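You operate a simulated robot arm through the tools that you are given. There is no shell and no other tool. Be economical: measure what you need, move in short steps, check, and stop when the job is done.

You are at the controls of a simulated robot arm. One attempt, no reset.

Task
Level the plate, set the gear housing on it and fit the white gear.
Fine: blue knob to the middle, then the orange knob till the bubble is in the middle.

Only the result counts: the job must be done as asked and must still hold three seconds after the hand-in. Knocking over, shifting, dropping, spilling or breaking anything else fails it.

Robot
A 6-joint arm with a two-finger parallel gripper, fixed in place. Base frame: the origin is at the foot of the arm, x ahead of it, y to its left, z up; the work surface is at about z = 87. Readings come in cm, degrees, newtons and seconds.
With the tool pointing down near the work surface it reaches from about 26 to 68 cm from the base axis. Its first joint turns from -66.0 to 66.0 degrees. Payload 2.9 kg.
The tool frame sits at the grasp point between the pads (the TCP): z along the fingers, y along the line on which they close. The tips reach 3 cm beyond it. The gripper opens to 11 cm. The fingers are 2 cm wide and 1 cm thick; the gripper's body (4.8 by 11.2 cm) begins 5.5 cm behind the TCP.
Orientation is told as [roll, pitch, yaw] about the base's x, y, z axes, in that order, counted from this pose: with the fingers straight down and closing along the base's y, the tool's x points along the base's -x, its y along +y and its z along -z.

Tools
- The arm moves only by the tool move_arm. Its argument "motion" is a list that holds one entry, the list of rows, each a list of 7 numbers: the turn, a rotation vector about the base's x, y, z in degrees, then the shift along the base's x, y, z in cm, then the finger opening in cm, from 0 to 11. In form: [[[rx, ry, rz, tx, ty, tz, grip], ...]]. A call has 1 to 8 rows; each row is the pose to reach, as a shift and turn from the pose commanded when the call began. A row lasts 0.2 s, in which the tool goes at most 5 cm and 8.6 degrees; a call with a longer step from one row to the next is refused whole, and so is a gripper value outside its range. A pose out of reach is approached as far as the arm can. The call stops where the force on the tool passes 90 N (or 10 N more than at its start, if that is more) or the arm is blocked; 0.2 s more then pass. Each finger travels about 10.8 cm/s and halts on what it meets, pressing with about 27 N; the grip force reading is that of the motor and also rises with nothing between the fingers. The clock runs only during rows and for 0.2 s after the last one: add rows that repeat a pose to give the fingers time. The reply holds the time, the measured pose of the TCP, the force on the tool along the base axes, the opening and the grip force, in the units named above and with some noise, with the torque about the TCP (base axes, N m) and any sound that the robot's microphone picked up.
- Cameras (640 x 400 px; columns grow to the right, rows downward): "scene" is fixed at [7.26, 43.47, 141.39]; the picture's right is [-0.79, -0.61, 0.00], its down [-0.27, 0.35, -0.90] and it looks along [0.55, -0.71, -0.44] (base axes); focal length 344 px, centre (320, 200). "wrist" rides on the gripper at [7.2, 1.7, -10.3] in the tool frame; the picture's right is [-0.23, 0.97, 0.00], its down [-0.76, -0.18, -0.62] and it looks along [-0.61, -0.14, 0.78] (tool axes); focal length 222 px, centre (320, 200). There is no depth. A picture from a camera that has moved, and an enlarged one, comes with that camera's place and axes in the base frame and with its lens. The place of the scene camera against the robot may be out by one fixed shift of up to 2.5 cm in any direction.
- grab_frame(camera): a new picture of that camera. It takes no simulated time.
- zoom(camera, box): a new picture of the part [left, top, right, bottom] of that camera's present view, enlarged. It takes no simulated time.
- sign_off(): hands the job in; it is judged then, once.

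Work in short steps. Places have to be worked out from the pictures, the camera data and where the tool is seen: move nearer, look again, correct. Check each grasp and each placing, and mend what went wrong. You have 120 turns and 84 pictures in all, those below and enlarged ones among them. Open the gripper and draw the arm clear of the work before you hand the job in, unless the task says otherwise; then end with one line.

The tools are called after ">>>" as a command line: name --argument value ..., lists and objects as JSON in quotes. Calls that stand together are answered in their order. move_arm: Moves the arm, as the interface text tells. Its arguments: {"type":"object","properties":{"motion":{"type":"array"}},"required":["motion"]} The other tools are called the same way: grab_frame (camera) takes a picture; zoom (camera, box) takes an enlarged picture of a part of a camera's view; sign_off () hands the job in.

At the start:

```text
time: 0.0
position: [40.84, 8.76, 117.47]
tcp_rot: [0.0, 0.0, 0.0]
ft_force: [0.6, -0.3, -0.7]
torque: [-0.01, -0.03, 0.01]
width: 11.01
finger_force: 0.0
```

scene: 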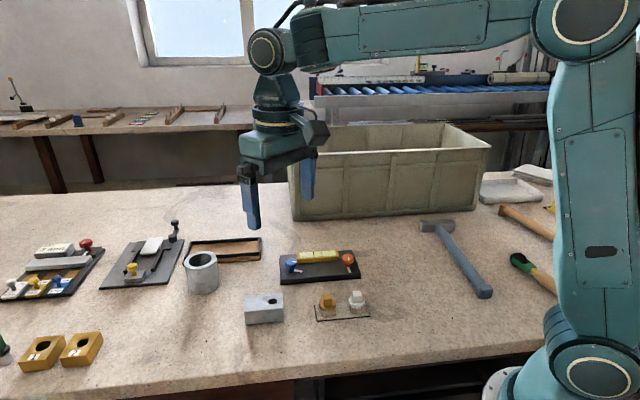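
wrist: 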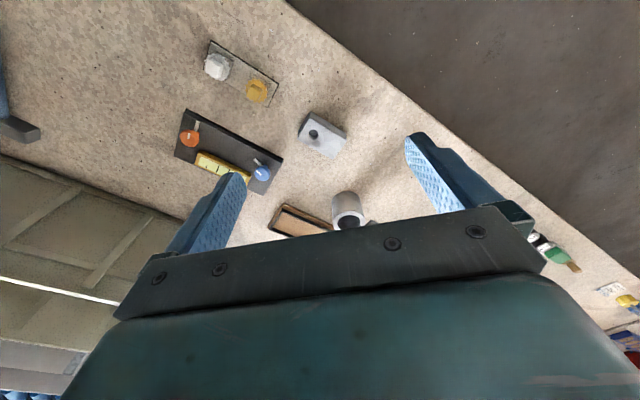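

The plate with blue and orange knobs, a grey block with a hole or pin, and white/yellow gears are visible. I'll zoom in on these.

>>> zoom --camera "scene" --box '[230, 230, 390, 330]'

>>> zoom --camera "wrist" --box '[160, 30, 400, 180]'

>>> zoom --camera "scene" --box '[0, 200, 280, 375]'

```text
4.00 times, centred on (310, 280) of scene
camera zoom: at [7.26, 43.47, 141.39], right [-0.79, -0.61, 0.0], down [-0.27, 0.35, -0.9], along [0.55, -0.71, -0.44], focal length 1378 px, centre (360, -120)
```

zoom: 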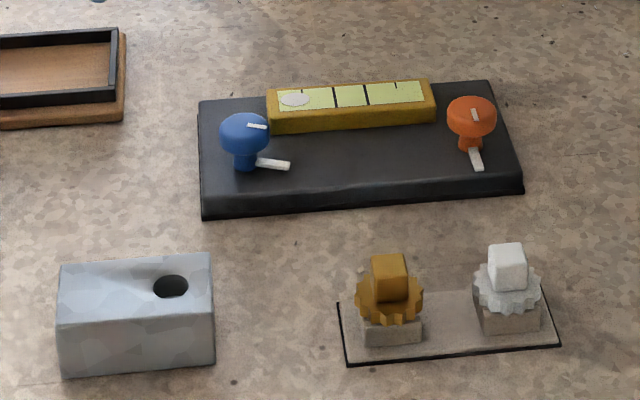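

```text
2.67 times, centred on (280, 105) of wrist
camera zoom: at [33.59, 10.35, 127.88], right [0.23, 0.97, 0.0], down [0.76, -0.18, 0.62], along [0.61, -0.14, -0.78], focal length 592 px, centre (427, 453)
```

zoom: 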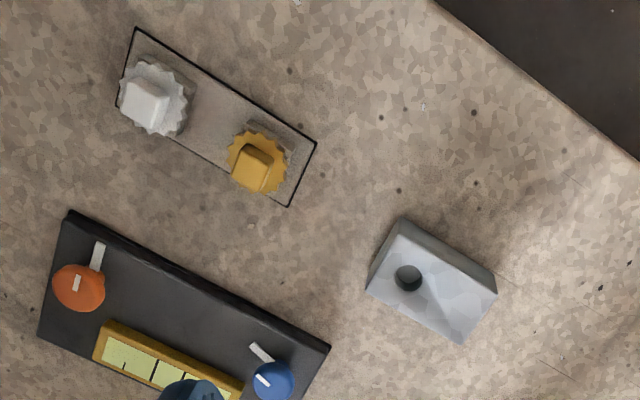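

```text
2.29 times, centred on (140, 288) of scene
camera zoom: at [7.26, 43.47, 141.39], right [-0.79, -0.61, 0.0], down [-0.27, 0.35, -0.9], along [0.55, -0.71, -0.44], focal length 788 px, centre (731, 0)
```

zoom: 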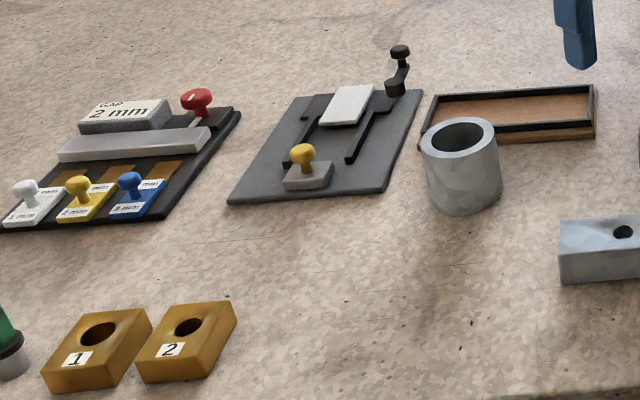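

Rough places: plate centre about (49,-11) lying at ~45°, housing about (49,7), white gear about (35.5,-5.5). I'll move over the plate for a closer look.

>>> move_arm --motion '[[[0, 0, 0, 2, -4, -1, 11], [0, 0, 0, 4, -8, -3, 11], [0, 0, 0, 6, -11, -5, 11], [0, 0, 0, 8, -14, -7, 11], [0, 0, 0, 10, -18, -8, 11], [0, 0, 0, 10, -18, -8, 11]]]'

>>> grab_frame --camera "wrist"

```text
time: 1.4
position: [50.84, -9.16, 109.58]
tcp_rot: [0.0, 0.0, -0.1]
ft_force: [0.3, 0.4, -0.6]
torque: [-0.02, 0.03, 0.02]
width: 11.02
finger_force: 0.1
```

```text
78 pictures are left
camera wrist: at [43.46, -7.52, 120.0], right [0.23, 0.97, 0.0], down [0.76, -0.18, 0.62], along [0.61, -0.14, -0.78], focal length 222 px, centre (320, 200)
```

wrist: 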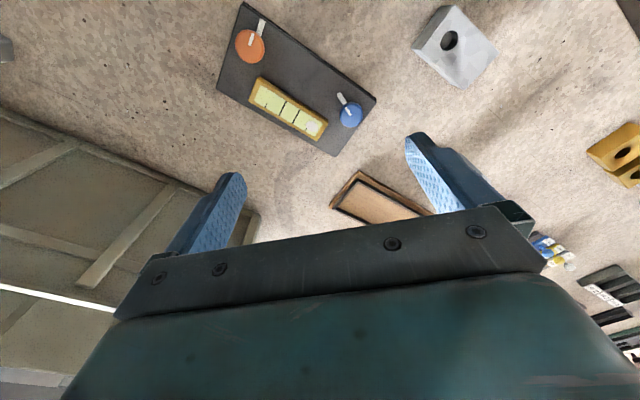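

>>> zoom --camera "wrist" --box '[200, 0, 392, 160]'

>>> zoom --camera "wrist" --box '[390, 0, 518, 100]'

```text
2.50 times, centred on (296, 80) of wrist
camera zoom: at [43.46, -7.52, 120.0], right [0.23, 0.97, 0.0], down [0.76, -0.18, 0.62], along [0.61, -0.14, -0.78], focal length 555 px, centre (380, 500)
```

zoom: 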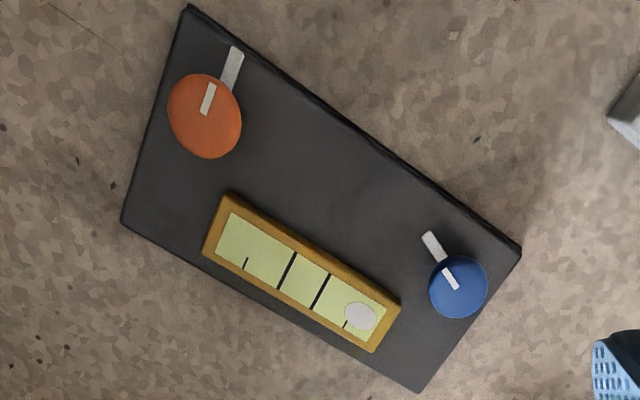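

```text
4.00 times, centred on (454, 50) of wrist
camera zoom: at [43.46, -7.52, 120.0], right [0.23, 0.97, 0.0], down [0.76, -0.18, 0.62], along [0.61, -0.14, -0.78], focal length 888 px, centre (-216, 800)
```

zoom: 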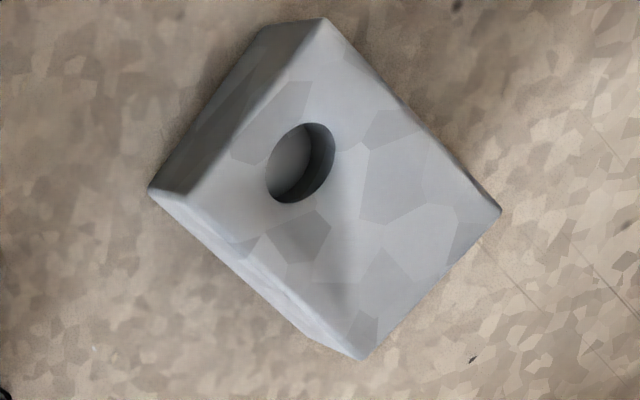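

Plate works out to about 18.4x10 cm along 45°, blue knob at (53.3,-5.65), orange at (43.7,-15.2), tops near z 91. I'll lower for a closer look at the knobs and their marks.

>>> move_arm --motion '[[[0, 0, 0, 1, 0, -3, 11], [0, 0, 0, 2, 0, -6, 11], [0, 0, 0, 3, 0, -9.5, 11], [0, 0, 0, 3, 0, -9.5, 11]]]'

>>> zoom --camera "wrist" --box '[160, 0, 416, 160]'

>>> zoom --camera "scene" --box '[270, 240, 366, 300]'

```text
time: 2.4
position: [53.82, -9.28, 100.06]
tcp_rot: [-0.1, 0.0, -0.1]
ft_force: [0.7, -0.2, 0.0]
torque: [0.04, -0.02, -0.02]
width: 11.02
finger_force: 0.1
```

```text
2.50 times, centred on (288, 80) of wrist
camera zoom: at [46.51, -7.68, 110.34], right [0.23, 0.97, 0.0], down [0.76, -0.18, 0.62], along [0.61, -0.14, -0.78], focal length 555 px, centre (400, 500)
```

zoom: 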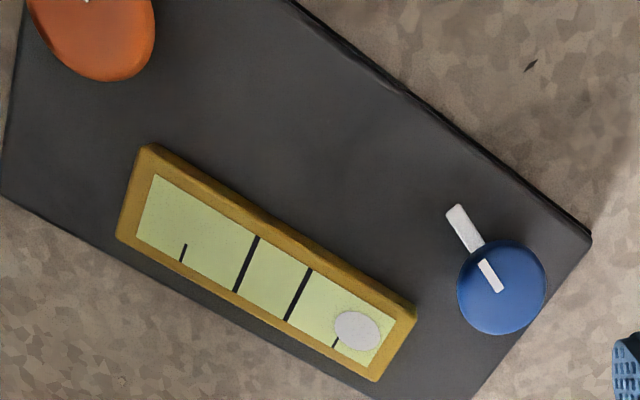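

```text
6.67 times, centred on (318, 270) of scene
camera zoom: at [7.26, 43.47, 141.39], right [-0.79, -0.61, 0.0], down [-0.27, 0.35, -0.9], along [0.55, -0.71, -0.44], focal length 2297 px, centre (333, -267)
```

zoom: 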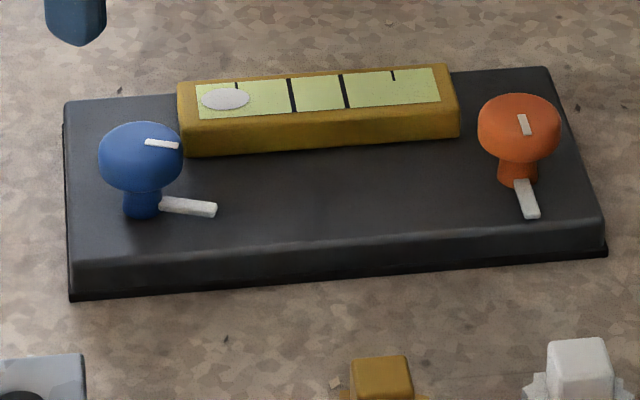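

The knobs are mushroom-shaped, and a pointer bar and top mark turn with each. Blue points at about 209° and orange straight to the plate's front edge (~137°), so blue's middle looks about 74° clockwise. I'll hover over the blue knob at yaw +37° with the fingers half open.

>>> move_arm --motion '[[[0, 0, 8, -0.1, 1, 0, 8], [0, 0, 16, -0.2, 2, -1, 6], [0, 0, 24, -0.3, 3, -2, 5.2], [0, 0, 32, -0.49, 3.6, -3, 5.2], [0, 0, 37, -0.49, 3.6, -3.5, 5.2], [0, 0, 37, -0.49, 3.6, -3.5, 5.2]]]'

>>> grab_frame --camera "wrist"

>>> zoom --camera "scene" --box '[240, 200, 400, 300]'

```text
time: 3.8
position: [53.37, -5.58, 96.42]
tcp_rot: [0.0, 0.0, 37.2]
ft_force: [-0.2, -0.4, -0.5]
torque: [-0.02, -0.02, 0.03]
width: 5.21
finger_force: 0.0
```

```text
73 pictures are left
camera wrist: at [46.5, -8.72, 106.86], right [-0.41, 0.91, 0.0], down [0.71, 0.32, 0.62], along [0.57, 0.25, -0.78], focal length 222 px, centre (320, 200)
```

wrist: 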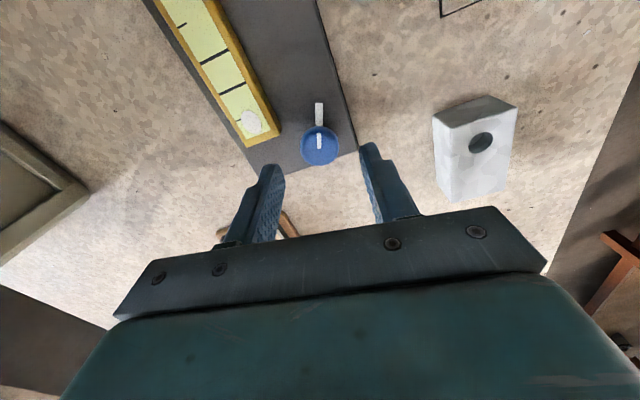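

```text
4.00 times, centred on (320, 250) of scene
camera zoom: at [7.26, 43.47, 141.39], right [-0.79, -0.61, 0.0], down [-0.27, 0.35, -0.9], along [0.55, -0.71, -0.44], focal length 1378 px, centre (320, 0)
```

zoom: 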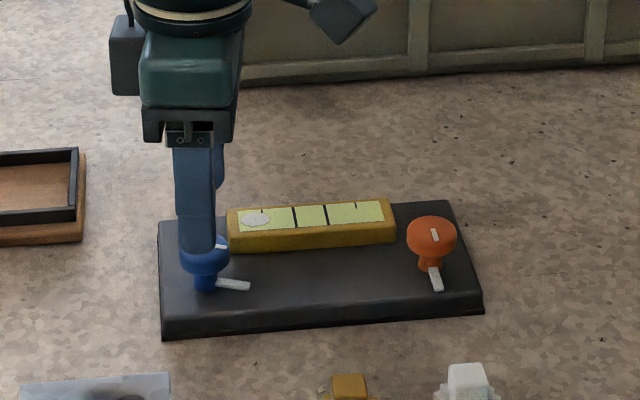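

Alignment is good (knob at ~(53.34,-5.75)). The vial's end is close to one finger, so I'll turn to yaw 45, narrow to 4.2 cm and descend so the tips stay about 1 cm above the plate.

>>> move_arm --motion '[[[0, 0, 8, 0, -0.1, 0, 4.2], [0, 0, 8, 0, -0.1, -1, 4.2], [0, 0, 8, 0, -0.1, -2.5, 4.2], [0, 0, 8, 0, -0.1, -3.6, 4.2], [0, 0, 8, 0, -0.1, -3.6, 4.2]]]'

>>> grab_frame --camera "wrist"

>>> zoom --camera "scene" --box '[270, 230, 366, 290]'

```text
time: 5.0
position: [53.36, -5.76, 92.78]
tcp_rot: [0.0, 0.0, 45.0]
ft_force: [0.4, 0.0, -0.2]
torque: [-0.03, 0.01, 0.01]
width: 4.23
finger_force: 0.2
```

```text
71 pictures are left
camera wrist: at [47.01, -9.83, 103.27], right [-0.53, 0.85, 0.0], down [0.66, 0.41, 0.62], along [0.53, 0.33, -0.78], focal length 222 px, centre (320, 200)
```

wrist: 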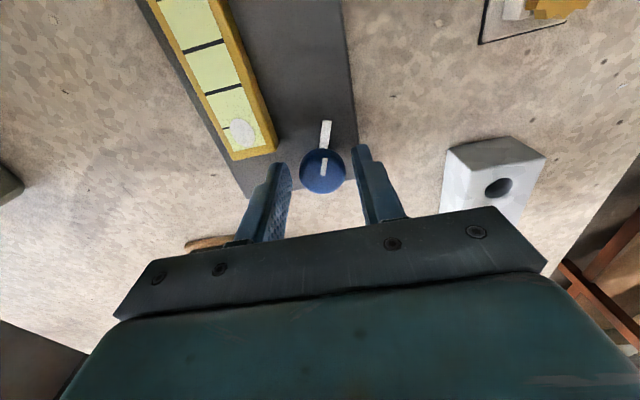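

```text
6.67 times, centred on (318, 260) of scene
camera zoom: at [7.26, 43.47, 141.39], right [-0.79, -0.61, 0.0], down [-0.27, 0.35, -0.9], along [0.55, -0.71, -0.44], focal length 2297 px, centre (333, -200)
```

zoom: 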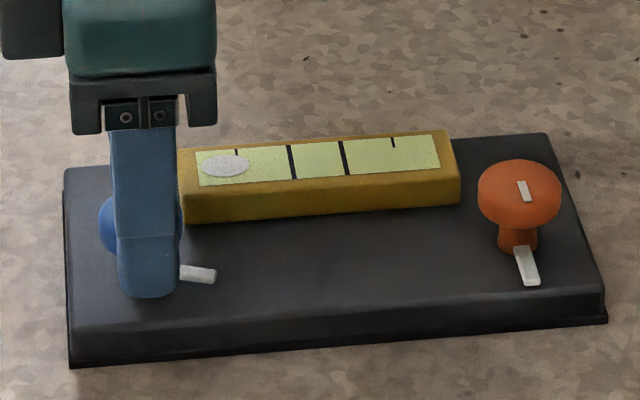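

Fingers straddle the knob well with tips clear of the plate. Close and then check the grip.

>>> move_arm --motion '[[[0, 0, 0, 0, 0, 0, 3], [0, 0, 0, 0, 0, 0, 2.5], [0, 0, 0, 0, 0, 0, 2.5]]]'

```text
time: 5.8
position: [53.37, -5.71, 92.82]
tcp_rot: [0.1, 0.1, 45.1]
ft_force: [-8.6, 7.1, 1.2]
torque: [0.17, 0.3, 0.0]
width: 2.93
finger_force: 26.9
```

Gripped at 2.93 cm, with a small side force saying I'm a bit off centre. Nudge along the force direction.

>>> move_arm --motion '[[[0, 0, 0, -0.1, 0.1, 0, 2.5], [0, 0, 0, -0.1, 0.1, 0, 2.5]]]'

```text
time: 6.4
position: [53.37, -5.71, 92.84]
tcp_rot: [0.0, 0.0, 45.0]
ft_force: [-3.5, 2.6, 0.2]
torque: [-0.07, 0.16, 0.02]
width: 2.96
finger_force: 27.3
```

Better. Turn the blue knob clockwise by 40° first and look.

>>> move_arm --motion '[[[0, 0, -8, -0.05, 0.05, 0, 2.5], [0, 0, -16, -0.05, 0.05, 0, 2.5], [0, 0, -24, -0.05, 0.05, 0, 2.5], [0, 0, -32, -0.05, 0.05, 0, 2.5], [0, 0, -40, -0.05, 0.05, 0, 2.5], [0, 0, -40, -0.05, 0.05, 0, 2.5]]]'

>>> grab_frame --camera "wrist"

>>> zoom --camera "scene" --box '[270, 230, 366, 290]'

```text
time: 7.8
position: [53.35, -5.59, 92.86]
tcp_rot: [0.0, 0.1, 4.9]
ft_force: [0.3, -1.3, -0.3]
torque: [0.02, -0.34, -0.03]
width: 2.93
finger_force: 27.0
```

```text
69 pictures are left
camera wrist: at [45.85, -4.66, 103.25], right [0.14, 0.99, 0.0], down [0.77, -0.11, 0.62], along [0.62, -0.09, -0.78], focal length 222 px, centre (320, 200)
```

wrist: 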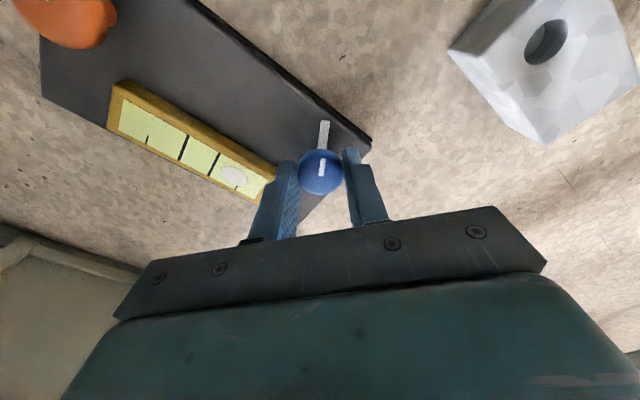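

```text
6.67 times, centred on (318, 260) of scene
camera zoom: at [7.26, 43.47, 141.39], right [-0.79, -0.61, 0.0], down [-0.27, 0.35, -0.9], along [0.55, -0.71, -0.44], focal length 2297 px, centre (333, -200)
```

zoom: 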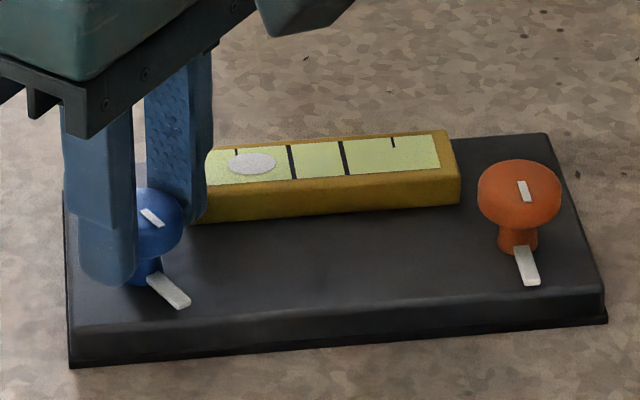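

The bar turns with the knob and the bubble moved a little. Continue another 30° clockwise.

>>> move_arm --motion '[[[0, 0, -8, 0, 0, 0, 2.5], [0, 0, -16, 0, 0, 0, 2.5], [0, 0, -24, 0, 0, 0, 2.5], [0, 0, -30, 0, 0, 0, 2.5], [0, 0, -30, 0, 0, 0, 2.5]]]'

>>> zoom --camera "wrist" --box '[160, 40, 416, 200]'

>>> zoom --camera "scene" --box '[270, 230, 366, 290]'

```text
time: 9.0
position: [53.39, -5.69, 92.84]
tcp_rot: [0.0, 0.0, -25.0]
ft_force: [8.0, 2.1, -0.2]
torque: [-0.02, -0.48, -0.05]
width: 2.94
finger_force: 26.8
```

```text
2.50 times, centred on (288, 120) of wrist
camera zoom: at [47.35, -1.08, 103.24], right [0.62, 0.79, 0.0], down [0.61, -0.48, 0.62], along [0.49, -0.39, -0.78], focal length 555 px, centre (400, 400)
```

zoom: 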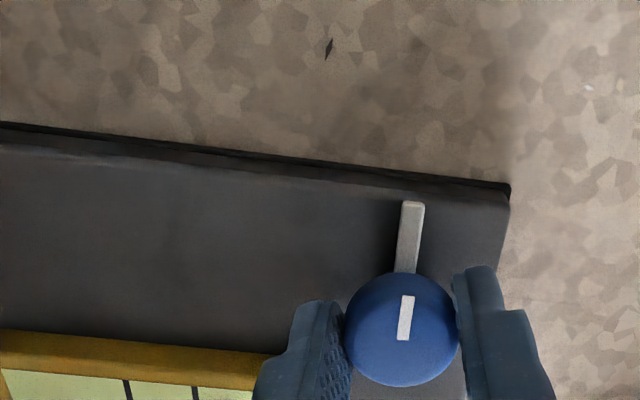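

```text
6.67 times, centred on (318, 260) of scene
camera zoom: at [7.28, 43.48, 141.39], right [-0.79, -0.61, 0.0], down [-0.27, 0.35, -0.9], along [0.55, -0.71, -0.44], focal length 2297 px, centre (333, -200)
```

zoom: 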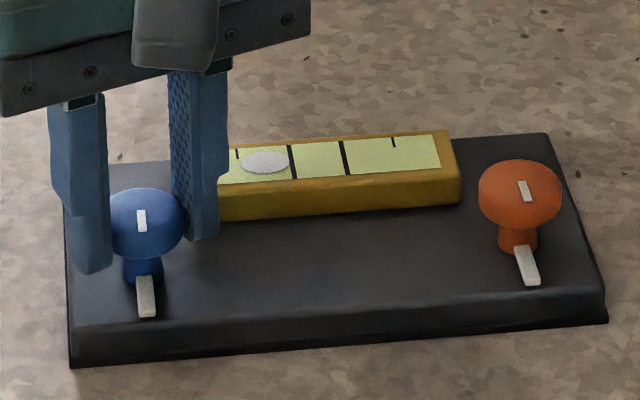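

The blue bar now points perpendicular to the front edge (135.7° against 135.5°), the middle. Release, lift, and go over the orange knob at yaw 0.

>>> move_arm --motion '[[[0, 0, 0, 0, 0, 0, 3.6], [0, 0, 0, 0, 0, 0, 4.2], [0, 0, 0, 0, 0, 2, 4.2], [0, 0, 0, 0, 0, 4.2, 4.2], [0, 0, 8, -3, -3, 4.2, 4.2], [0, 0, 16, -6, -6, 4.2, 4.2], [0, 0, 24.9, -9.6, -9.5, 4.2, 4.2], [0, 0, 24.9, -9.6, -9.5, 4.2, 4.2]]]'

>>> grab_frame --camera "wrist"

>>> zoom --camera "scene" --box '[270, 230, 366, 290]'

```text
refused: row 7 steps farther than a row can; nothing moved
```

```text
65 pictures are left
camera wrist: at [47.35, -1.08, 103.24], right [0.62, 0.79, 0.0], down [0.61, -0.48, 0.62], along [0.49, -0.39, -0.78], focal length 222 px, centre (320, 200)
```

wrist: 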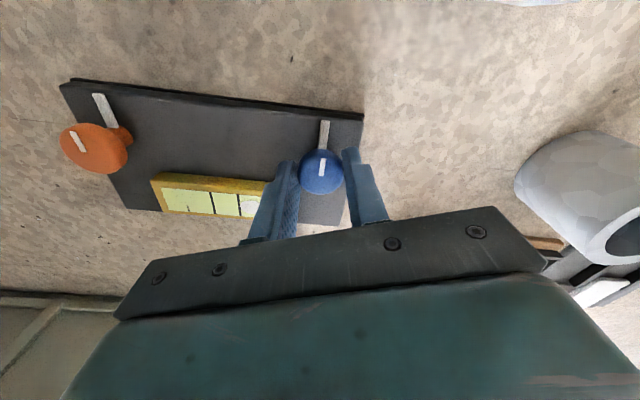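

```text
6.67 times, centred on (318, 260) of scene
camera zoom: at [7.28, 43.48, 141.39], right [-0.79, -0.61, 0.0], down [-0.27, 0.35, -0.9], along [0.55, -0.71, -0.44], focal length 2297 px, centre (333, -200)
```

zoom: 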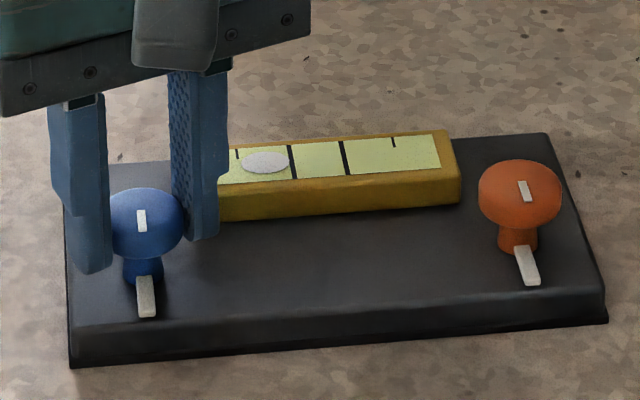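

The call was refused because the last step was too long; I'll split the path.

>>> move_arm --motion '[[[0, 0, 0, 0, 0, 0, 3.6], [0, 0, 0, 0, 0, 0, 4.2], [0, 0, 0, 0, 0, 2, 4.2], [0, 0, 0, 0, 0, 4.2, 4.2], [0, 0, 8, -3.2, -3.2, 4.2, 4.2], [0, 0, 16, -6.4, -6.4, 4.2, 4.2], [0, 0, 24.5, -9.6, -9.5, 4.2, 4.2], [0, 0, 24.9, -9.6, -9.5, 4.2, 4.2]]]'

>>> grab_frame --camera "wrist"

```text
time: 10.8
position: [43.54, -15.06, 97.12]
tcp_rot: [0.1, 0.1, 0.0]
ft_force: [-0.2, -0.2, -0.3]
torque: [-0.01, 0.0, 0.0]
width: 4.24
finger_force: 0.0
```

```text
63 pictures are left
camera wrist: at [36.21, -13.46, 107.57], right [0.23, 0.97, 0.0], down [0.76, -0.18, 0.62], along [0.61, -0.14, -0.78], focal length 222 px, centre (320, 200)
```

wrist: 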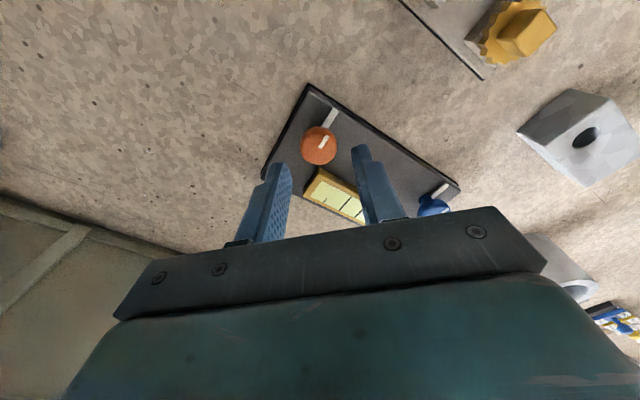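

Orange knob centre reads (43.84,-15.26). Shift slightly, descend and grip.

>>> move_arm --motion '[[[0, 0, 0, 0.2, -0.2, -1.5, 4.2], [0, 0, 0, 0.2, -0.2, -3, 4.2], [0, 0, 0, 0.2, -0.2, -4.3, 4.2], [0, 0, 0, 0.2, -0.2, -4.3, 4.2], [0, 0, 0, 0.2, -0.2, -4.3, 3], [0, 0, 0, 0.2, -0.2, -4.3, 2.5], [0, 0, 0, 0.2, -0.2, -4.3, 2.5]]]'

>>> grab_frame --camera "wrist"

>>> zoom --camera "scene" --box '[270, 230, 366, 290]'

```text
time: 12.4
position: [43.84, -15.33, 92.79]
tcp_rot: [-0.1, 0.1, -0.2]
ft_force: [-0.3, -5.8, -0.6]
torque: [-0.17, -0.27, -0.02]
width: 2.9
finger_force: 26.7
```

```text
62 pictures are left
camera wrist: at [36.45, -13.62, 103.27], right [0.23, 0.97, 0.0], down [0.76, -0.18, 0.62], along [0.61, -0.14, -0.78], focal length 222 px, centre (320, 200)
```

wrist: 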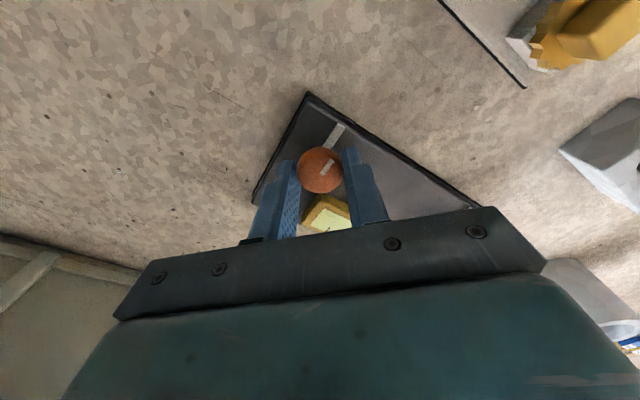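

```text
6.67 times, centred on (318, 260) of scene
camera zoom: at [7.26, 43.46, 141.4], right [-0.79, -0.61, 0.0], down [-0.27, 0.35, -0.9], along [0.55, -0.71, -0.44], focal length 2297 px, centre (333, -200)
```

zoom: 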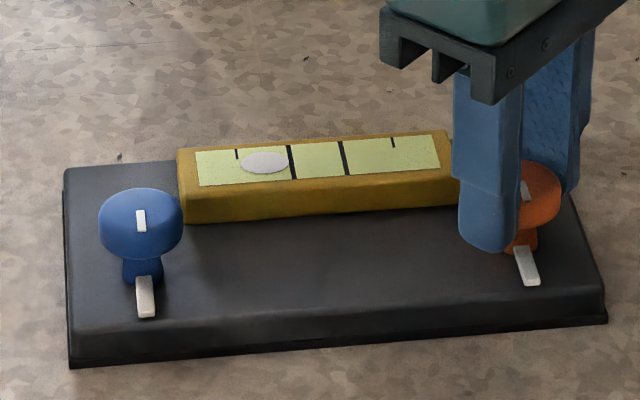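

Gripped. Turn orange 24° clockwise as a test and read the bubble.

>>> move_arm --motion '[[[0, 0, -8, 0, -0.06, 0, 2.5], [0, 0, -16, 0, -0.06, 0, 2.5], [0, 0, -24, 0, -0.06, 0, 2.5], [0, 0, -24, 0, -0.06, 0, 2.5]]]'

>>> zoom --camera "scene" --box '[270, 230, 366, 290]'

```text
time: 13.4
position: [43.81, -15.2, 92.81]
tcp_rot: [0.0, 0.1, -24.1]
ft_force: [-10.3, 5.2, 14.9]
torque: [0.15, 0.34, 0.0]
width: 2.97
finger_force: 26.8
```

```text
6.67 times, centred on (318, 260) of scene
camera zoom: at [7.21, 43.49, 141.39], right [-0.79, -0.61, 0.0], down [-0.27, 0.35, -0.9], along [0.55, -0.71, -0.44], focal length 2297 px, centre (333, -200)
```

zoom: 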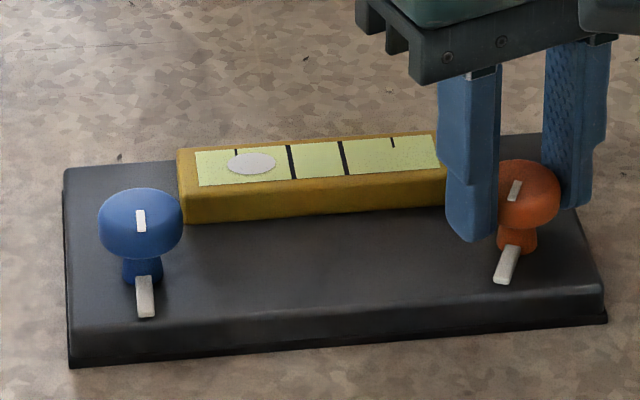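

Clockwise moved the bubble the wrong way (~0.58 px/deg), so I need roughly 114° counter-clockwise from here. Turn 64° first and check.

>>> move_arm --motion '[[[0, 0, 8, -0.03, 0.03, 0, 2.5], [0, 0, 16, -0.03, 0.03, 0, 2.5], [0, 0, 24, -0.03, 0.03, 0, 2.5], [0, 0, 32, -0.03, 0.03, 0, 2.5], [0, 0, 40, -0.03, 0.03, 0, 2.5], [0, 0, 48, -0.03, 0.03, 0, 2.5], [0, 0, 56, -0.03, 0.03, 0, 2.5], [0, 0, 64, -0.03, 0.03, 0, 2.5]]]'

>>> zoom --camera "scene" --box '[270, 230, 366, 290]'

```text
time: 15.2
position: [43.85, -15.17, 92.75]
tcp_rot: [0.2, 0.0, 40.1]
ft_force: [-10.6, 16.1, 17.9]
torque: [0.29, 0.48, -0.04]
width: 2.96
finger_force: 27.6
```

```text
6.67 times, centred on (318, 260) of scene
camera zoom: at [7.21, 43.52, 141.38], right [-0.79, -0.61, 0.0], down [-0.27, 0.35, -0.9], along [0.55, -0.71, -0.44], focal length 2297 px, centre (333, -200)
```

zoom: 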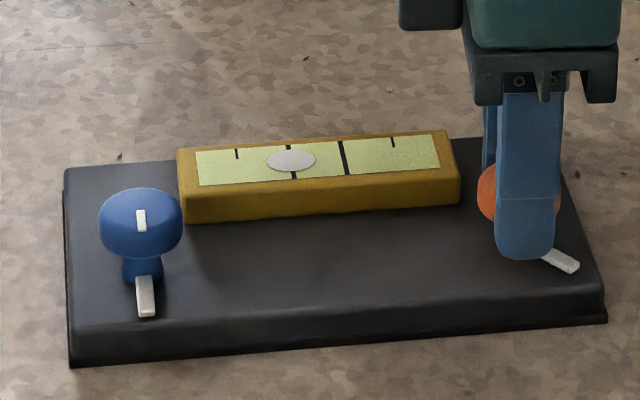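

Bubble at 291, target about 317, so ~42° more. Ease the side and vertical load while turning 34°.

>>> move_arm --motion '[[[0, 0, 0, -0.1, 0.12, 0.08, 2.5], [0, 0, 8, -0.1, 0.12, 0.1, 2.5], [0, 0, 16, -0.1, 0.12, 0.1, 2.5], [0, 0, 24, -0.1, 0.12, 0.1, 2.5], [0, 0, 32, -0.1, 0.12, 0.1, 2.5], [0, 0, 34, -0.1, 0.12, 0.1, 2.5]]]'

>>> zoom --camera "scene" --box '[270, 230, 366, 290]'

```text
time: 16.6
position: [43.76, -15.3, 92.89]
tcp_rot: [0.1, 0.0, 73.9]
ft_force: [-0.3, -0.9, 0.1]
torque: [-0.14, 0.07, -0.01]
width: 2.93
finger_force: 27.1
```

```text
6.67 times, centred on (318, 260) of scene
camera zoom: at [7.27, 43.47, 141.39], right [-0.79, -0.61, 0.0], down [-0.27, 0.35, -0.9], along [0.55, -0.71, -0.44], focal length 2297 px, centre (333, -200)
```

zoom: 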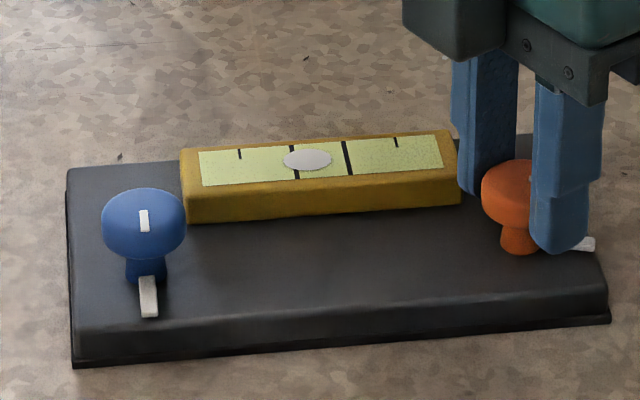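

Bubble at 307 against a centre of 321; the plate slid about 1 mm when I relieved the side load, so I'll make no more lateral shifts. Turn 20° more.

>>> move_arm --motion '[[[0, 0, 7, 0, 0, 0, 2.5], [0, 0, 14, 0, 0, 0, 2.5], [0, 0, 20, 0, 0, 0, 2.5], [0, 0, 20, 0, 0, 0, 2.5]]]'

>>> zoom --camera "scene" --box '[270, 230, 366, 290]'

```text
time: 17.6
position: [43.75, -15.31, 92.85]
tcp_rot: [-0.1, 0.0, 94.0]
ft_force: [-0.2, -0.7, -0.4]
torque: [-0.09, -0.05, 0.0]
width: 2.94
finger_force: 27.0
```

```text
6.67 times, centred on (318, 260) of scene
camera zoom: at [7.27, 43.47, 141.39], right [-0.79, -0.61, 0.0], down [-0.27, 0.35, -0.9], along [0.55, -0.71, -0.44], focal length 2297 px, centre (333, -200)
```

zoom: 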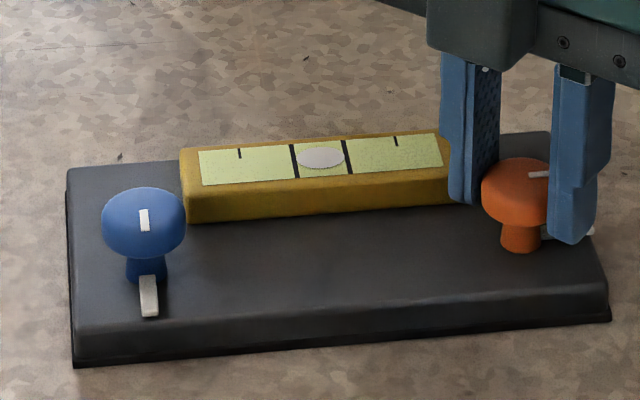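

Bubble looks centred; enlarge to confirm.

>>> zoom --camera "scene" --box '[302, 244, 334, 264]'

```text
16.00 times, centred on (318, 254) of scene
camera zoom: at [7.27, 43.47, 141.39], right [-0.79, -0.61, 0.0], down [-0.27, 0.35, -0.9], along [0.55, -0.71, -0.44], focal length 5512 px, centre (352, -664)
```

zoom: 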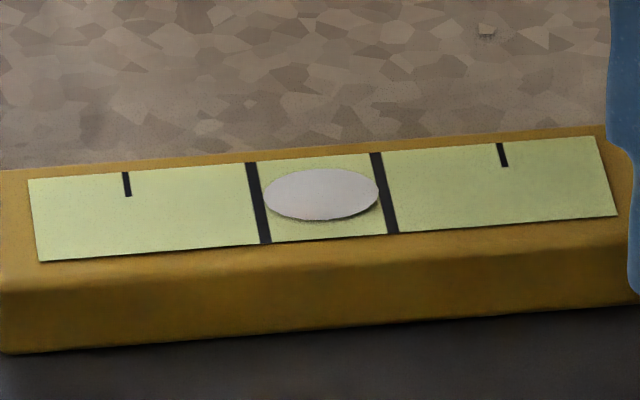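

Bubble is centred between the lines. The vial end is close to one finger, so I'll open only to 3.5 and rise straight up.

>>> move_arm --motion '[[[0, 0, 0, 0, 0, 0, 3.4], [0, 0, 0, 0, 0, 0, 3.5], [0, 0, 0, 0, 0, 0, 3.5], [0, 0, 0, 0, 0, 1, 3.5], [0, 0, 0, 0, 0, 3, 3.5], [0, 0, 0, 0, 0, 7, 3.5], [0, 0, 0, 0, 0, 9, 5]]]'

>>> zoom --camera "scene" --box '[270, 230, 366, 290]'

```text
time: 19.2
position: [43.69, -15.35, 101.91]
tcp_rot: [0.1, 0.0, 93.8]
ft_force: [0.0, -0.6, -0.1]
torque: [0.04, -0.03, 0.02]
width: 4.97
finger_force: 0.0
```

```text
6.67 times, centred on (318, 260) of scene
camera zoom: at [7.26, 43.47, 141.39], right [-0.79, -0.61, 0.0], down [-0.27, 0.35, -0.9], along [0.55, -0.71, -0.44], focal length 2297 px, centre (333, -200)
```

zoom: 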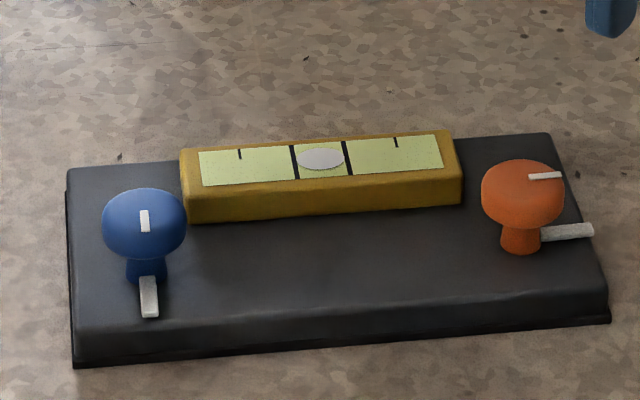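

Leveling holds with both knobs free. Now move over the housing at yaw 45 (fingers to close across its short side).

>>> move_arm --motion '[[[0, 0, -8, 1, 4, 1.5, 6], [0, 0, -16, 2, 8, 2, 7], [0, 0, -24, 3, 12, 2, 7], [0, 0, -32, 4, 16, 2, 7], [0, 0, -40, 5, 20, 2, 7], [0, 0, -48, 6, 23, 2, 7], [0, 0, -49, 6.3, 23.4, 2, 7], [0, 0, -49, 6.3, 23.4, 2, 7]]]'

>>> grab_frame --camera "wrist"

>>> zoom --camera "scene" --box '[200, 230, 328, 330]'

```text
time: 21.0
position: [50.12, 8.17, 103.98]
tcp_rot: [0.0, 0.1, 44.9]
ft_force: [-0.6, 0.2, -1.0]
torque: [-0.01, 0.0, -0.02]
width: 7.03
finger_force: 0.0
```

```text
54 pictures are left
camera wrist: at [43.57, 4.15, 114.42], right [-0.53, 0.85, 0.0], down [0.67, 0.41, 0.62], along [0.53, 0.33, -0.78], focal length 222 px, centre (320, 200)
```

wrist: 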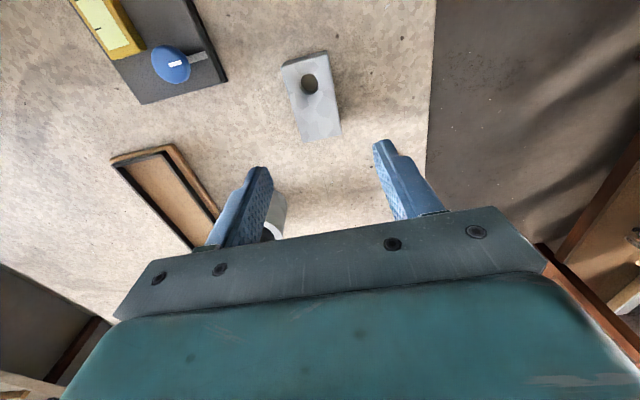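

```text
4.00 times, centred on (264, 280) of scene
camera zoom: at [7.26, 43.48, 141.39], right [-0.79, -0.61, 0.0], down [-0.27, 0.35, -0.9], along [0.55, -0.71, -0.44], focal length 1378 px, centre (544, -120)
```

zoom: 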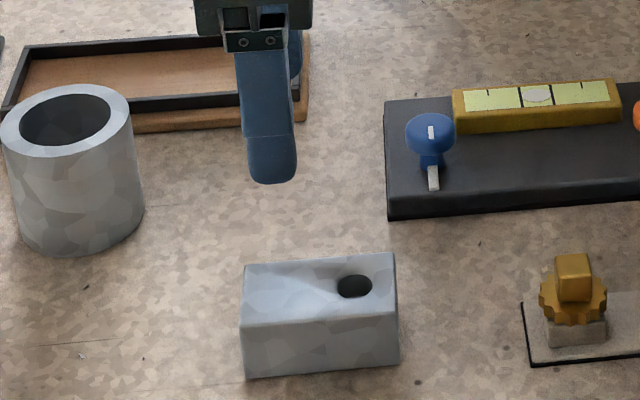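

Enlarge the wrist view to measure the housing's corners.

>>> zoom --camera "wrist" --box '[256, 40, 384, 160]'

```text
3.33 times, centred on (320, 100) of wrist
camera zoom: at [43.57, 4.15, 114.42], right [-0.53, 0.85, 0.0], down [0.67, 0.41, 0.62], along [0.53, 0.33, -0.78], focal length 740 px, centre (320, 533)
```

zoom: 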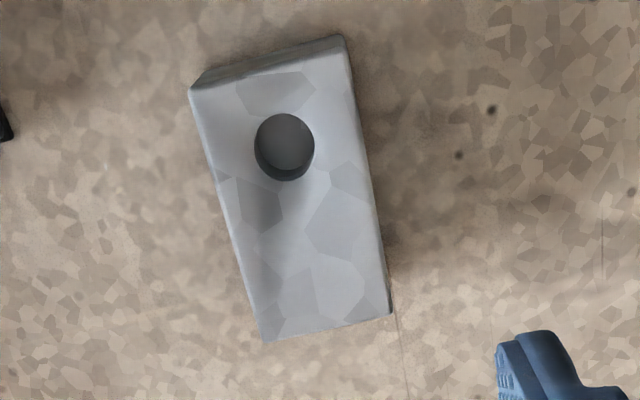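

Housing: 7.65 x 4.45 x 3.5 cm, top z≈90.5, centre (49.38,7.1), at 44.6°. I'll descend so the tips overlap it by about 1.4 cm (keeping clear of the vial later) and close.

>>> move_arm --motion '[[[0, 0, 0, -0.4, -0.6, -4, 7], [0, 0, 0, -0.74, -1.07, -8, 7], [0, 0, 0, -0.74, -1.07, -11, 7], [0, 0, 0, -0.74, -1.07, -11.9, 7], [0, 0, 0, -0.74, -1.07, -11.9, 5], [0, 0, 0, -0.74, -1.07, -11.9, 4], [0, 0, 0, -0.74, -1.07, -11.9, 3.8], [0, 0, 0, -0.74, -1.07, -11.9, 3.8]]]'

>>> zoom --camera "scene" --box '[200, 230, 328, 330]'

```text
time: 22.8
position: [49.17, 7.11, 91.88]
tcp_rot: [0.0, 0.0, 44.9]
ft_force: [-0.3, -0.9, 0.4]
torque: [-0.01, -0.12, -0.01]
width: 4.59
finger_force: 27.1
```

```text
4.00 times, centred on (264, 280) of scene
camera zoom: at [7.26, 43.47, 141.39], right [-0.79, -0.61, 0.0], down [-0.27, 0.35, -0.9], along [0.55, -0.71, -0.44], focal length 1378 px, centre (544, -120)
```

zoom: 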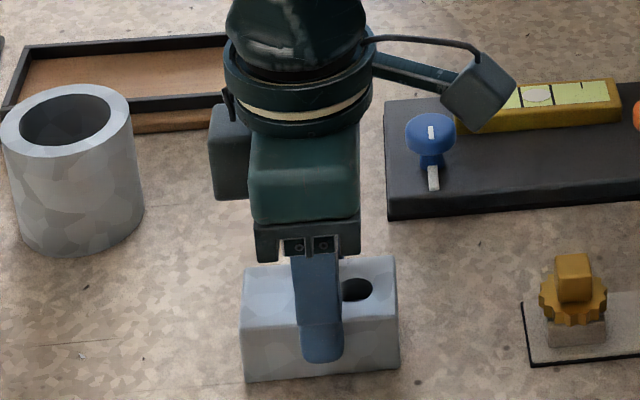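

Gripped at 4.59 cm. Lift and check it holds level.

>>> move_arm --motion '[[[0, 0, 0, 0, 0, 1, 3.8], [0, 0, 0, 0, 0, 3, 3.8], [0, 0, 0, 0, 0, 6, 3.8], [0, 0, 0, 0, 0, 9, 3.8], [0, 0, 0, 0, 0, 9, 3.8]]]'

>>> grab_frame --camera "wrist"

>>> zoom --camera "scene" --box '[200, 210, 328, 310]'

```text
time: 24.0
position: [49.36, 7.23, 100.89]
tcp_rot: [0.1, 0.0, 44.9]
ft_force: [0.7, 0.3, -3.8]
torque: [-0.01, -0.01, -0.02]
width: 4.59
finger_force: 27.1
```

```text
50 pictures are left
camera wrist: at [42.86, 3.15, 111.35], right [-0.53, 0.85, 0.0], down [0.66, 0.41, 0.62], along [0.53, 0.33, -0.78], focal length 222 px, centre (320, 200)
```

wrist: 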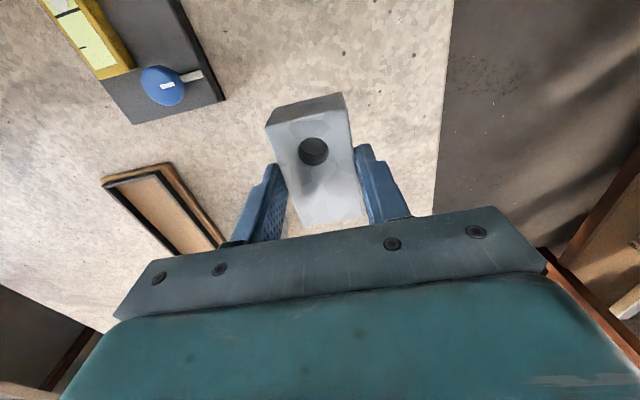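

```text
4.00 times, centred on (264, 260) of scene
camera zoom: at [7.26, 43.47, 141.39], right [-0.79, -0.61, 0.0], down [-0.27, 0.35, -0.9], along [0.55, -0.71, -0.44], focal length 1378 px, centre (544, -40)
```

zoom: 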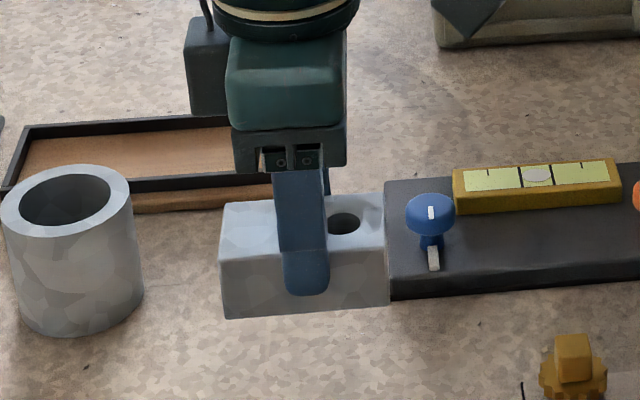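

Held level and firm. Carry it over the free strip between vial and front edge, target about (48.5,-10.55).

>>> move_arm --motion '[[[0, 0, 0, -0.1, -2, 0, 3.8], [0, 0, 0, -0.3, -6, 0, 3.8], [0, 0, 0, -0.5, -10, 0, 3.8], [0, 0, 0, -0.7, -14, 0, 3.8], [0, 0, 0, -0.86, -17, 0, 3.8], [0, 0, 0, -0.86, -17.78, 0, 3.8], [0, 0, 0, -0.86, -17.78, 0, 3.8]]]'

>>> grab_frame --camera "wrist"

>>> zoom --camera "scene" --box '[254, 210, 382, 290]'

```text
time: 25.6
position: [48.5, -10.72, 100.97]
tcp_rot: [0.0, 0.0, 44.9]
ft_force: [0.2, -0.5, -4.2]
torque: [0.0, 0.01, -0.03]
width: 4.56
finger_force: 26.6
```

```text
48 pictures are left
camera wrist: at [42.03, -14.72, 111.39], right [-0.53, 0.85, 0.0], down [0.66, 0.41, 0.62], along [0.53, 0.33, -0.78], focal length 222 px, centre (320, 200)
```

wrist: 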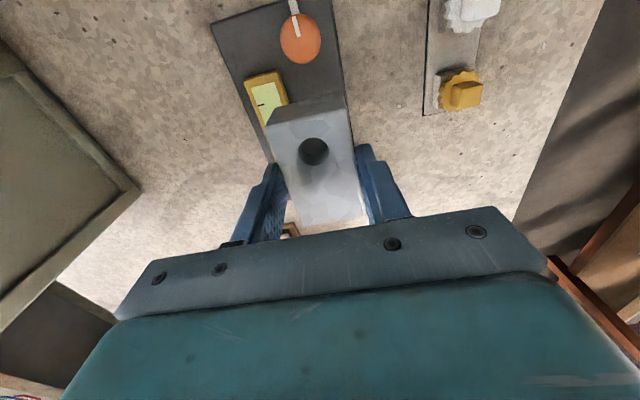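

```text
5.00 times, centred on (318, 250) of scene
camera zoom: at [7.26, 43.47, 141.39], right [-0.79, -0.61, 0.0], down [-0.27, 0.35, -0.9], along [0.55, -0.71, -0.44], focal length 1723 px, centre (330, -50)
```

zoom: 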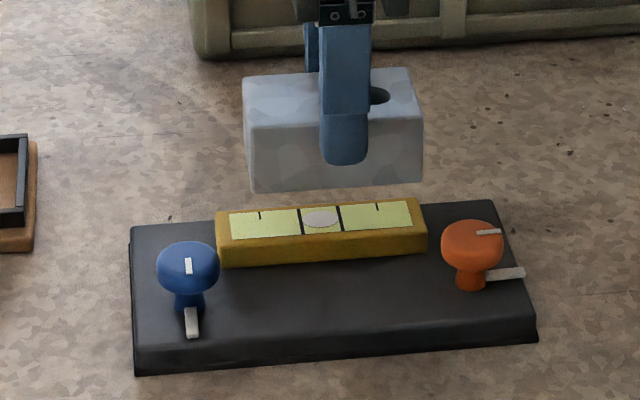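

Block centre is at the TCP; free strip is W -4.9..+0.45, so I shift by (-0.06,+0.2) and lower to just above the plate.

>>> move_arm --motion '[[[0, 0, 0, -0.06, 0.15, -2, 3.8], [0, 0, 0, -0.06, 0.15, -4, 3.8], [0, 0, 0, -0.06, 0.15, -5.5, 3.8], [0, 0, 0, -0.06, 0.15, -6.3, 3.8], [0, 0, 0, -0.06, 0.15, -6.3, 3.8]]]'

>>> zoom --camera "scene" --box '[270, 230, 366, 290]'

>>> grab_frame --camera "wrist"

```text
time: 26.8
position: [48.5, -10.61, 94.69]
tcp_rot: [0.0, 0.0, 44.9]
ft_force: [-0.1, 0.4, -3.9]
torque: [-0.01, -0.01, -0.01]
width: 4.61
finger_force: 27.1
```

```text
6.67 times, centred on (318, 260) of scene
camera zoom: at [7.26, 43.47, 141.39], right [-0.79, -0.61, 0.0], down [-0.27, 0.35, -0.9], along [0.55, -0.71, -0.44], focal length 2297 px, centre (333, -200)
```

zoom: 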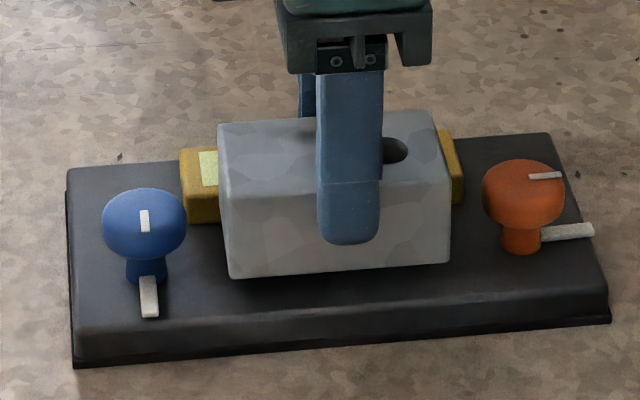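

```text
45 pictures are left
camera wrist: at [42.07, -14.59, 105.05], right [-0.53, 0.85, 0.0], down [0.66, 0.41, 0.62], along [0.53, 0.33, -0.78], focal length 222 px, centre (320, 200)
```

wrist: 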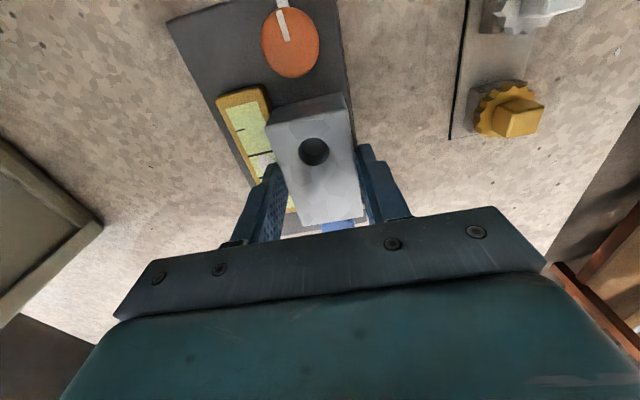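

Placement looks right and about 1 cm above the plate. Lower slowly.

>>> move_arm --motion '[[[0, 0, 0, 0, 0.05, -0.3, 3.8], [0, 0, 0, 0, 0.05, -0.6, 3.8], [0, 0, 0, 0, 0.05, -0.7, 3.8], [0, 0, 0, 0, 0.05, -0.7, 3.8]]]'

```text
time: 27.8
position: [48.48, -10.55, 94.03]
tcp_rot: [0.0, 0.0, 44.9]
ft_force: [0.6, 0.0, -3.4]
torque: [-0.01, 0.02, -0.03]
width: 4.57
finger_force: 27.4
```

>>> move_arm --motion '[[[0, 0, 0, 0, 0, -0.1, 3.8], [0, 0, 0, 0, 0, -0.2, 3.8], [0, 0, 0, 0, 0, -0.2, 3.8]]]'

>>> zoom --camera "scene" --box '[270, 230, 366, 290]'

```text
time: 28.6
position: [48.43, -10.56, 93.76]
tcp_rot: [0.0, 0.0, 44.9]
ft_force: [-0.5, -0.7, -3.6]
torque: [-0.02, -0.01, -0.01]
width: 4.55
finger_force: 27.1
```

```text
6.67 times, centred on (318, 260) of scene
camera zoom: at [7.26, 43.47, 141.39], right [-0.79, -0.61, 0.0], down [-0.27, 0.35, -0.9], along [0.55, -0.71, -0.44], focal length 2297 px, centre (333, -200)
```

zoom: 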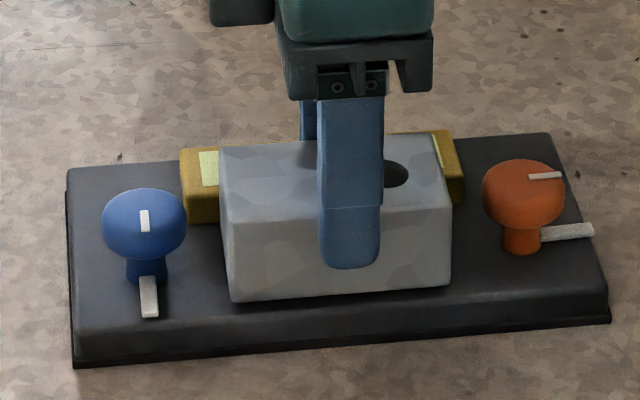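

Still not touching by force; a bit lower.

>>> move_arm --motion '[[[0, 0, 0, 0, 0, -0.08, 3.8], [0, 0, 0, 0, 0, -0.15, 3.8], [0, 0, 0, 0, 0, -0.15, 3.8]]]'

```text
time: 29.4
position: [48.31, -10.36, 93.5]
tcp_rot: [0.0, 0.0, 44.9]
ft_force: [-0.3, 0.0, -3.7]
torque: [-0.04, 0.03, 0.0]
width: 4.53
finger_force: 26.7
```

>>> move_arm --motion '[[[0, 0, 0, 0, 0, -0.08, 3.8], [0, 0, 0, 0, 0, -0.15, 3.8], [0, 0, 0, 0, 0, -0.15, 3.8]]]'

>>> zoom --camera "scene" --box '[270, 230, 366, 290]'

```text
time: 30.2
position: [48.29, -10.47, 93.48]
tcp_rot: [0.0, 0.0, 44.8]
ft_force: [-1.3, -0.8, -0.7]
torque: [0.08, -0.03, 0.06]
width: 4.58
finger_force: 26.5
```

```text
6.67 times, centred on (318, 260) of scene
camera zoom: at [7.26, 43.47, 141.39], right [-0.79, -0.61, 0.0], down [-0.27, 0.35, -0.9], along [0.55, -0.71, -0.44], focal length 2297 px, centre (333, -200)
```

zoom: 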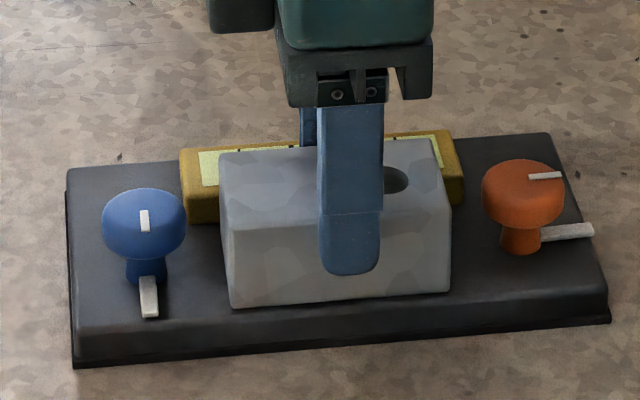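

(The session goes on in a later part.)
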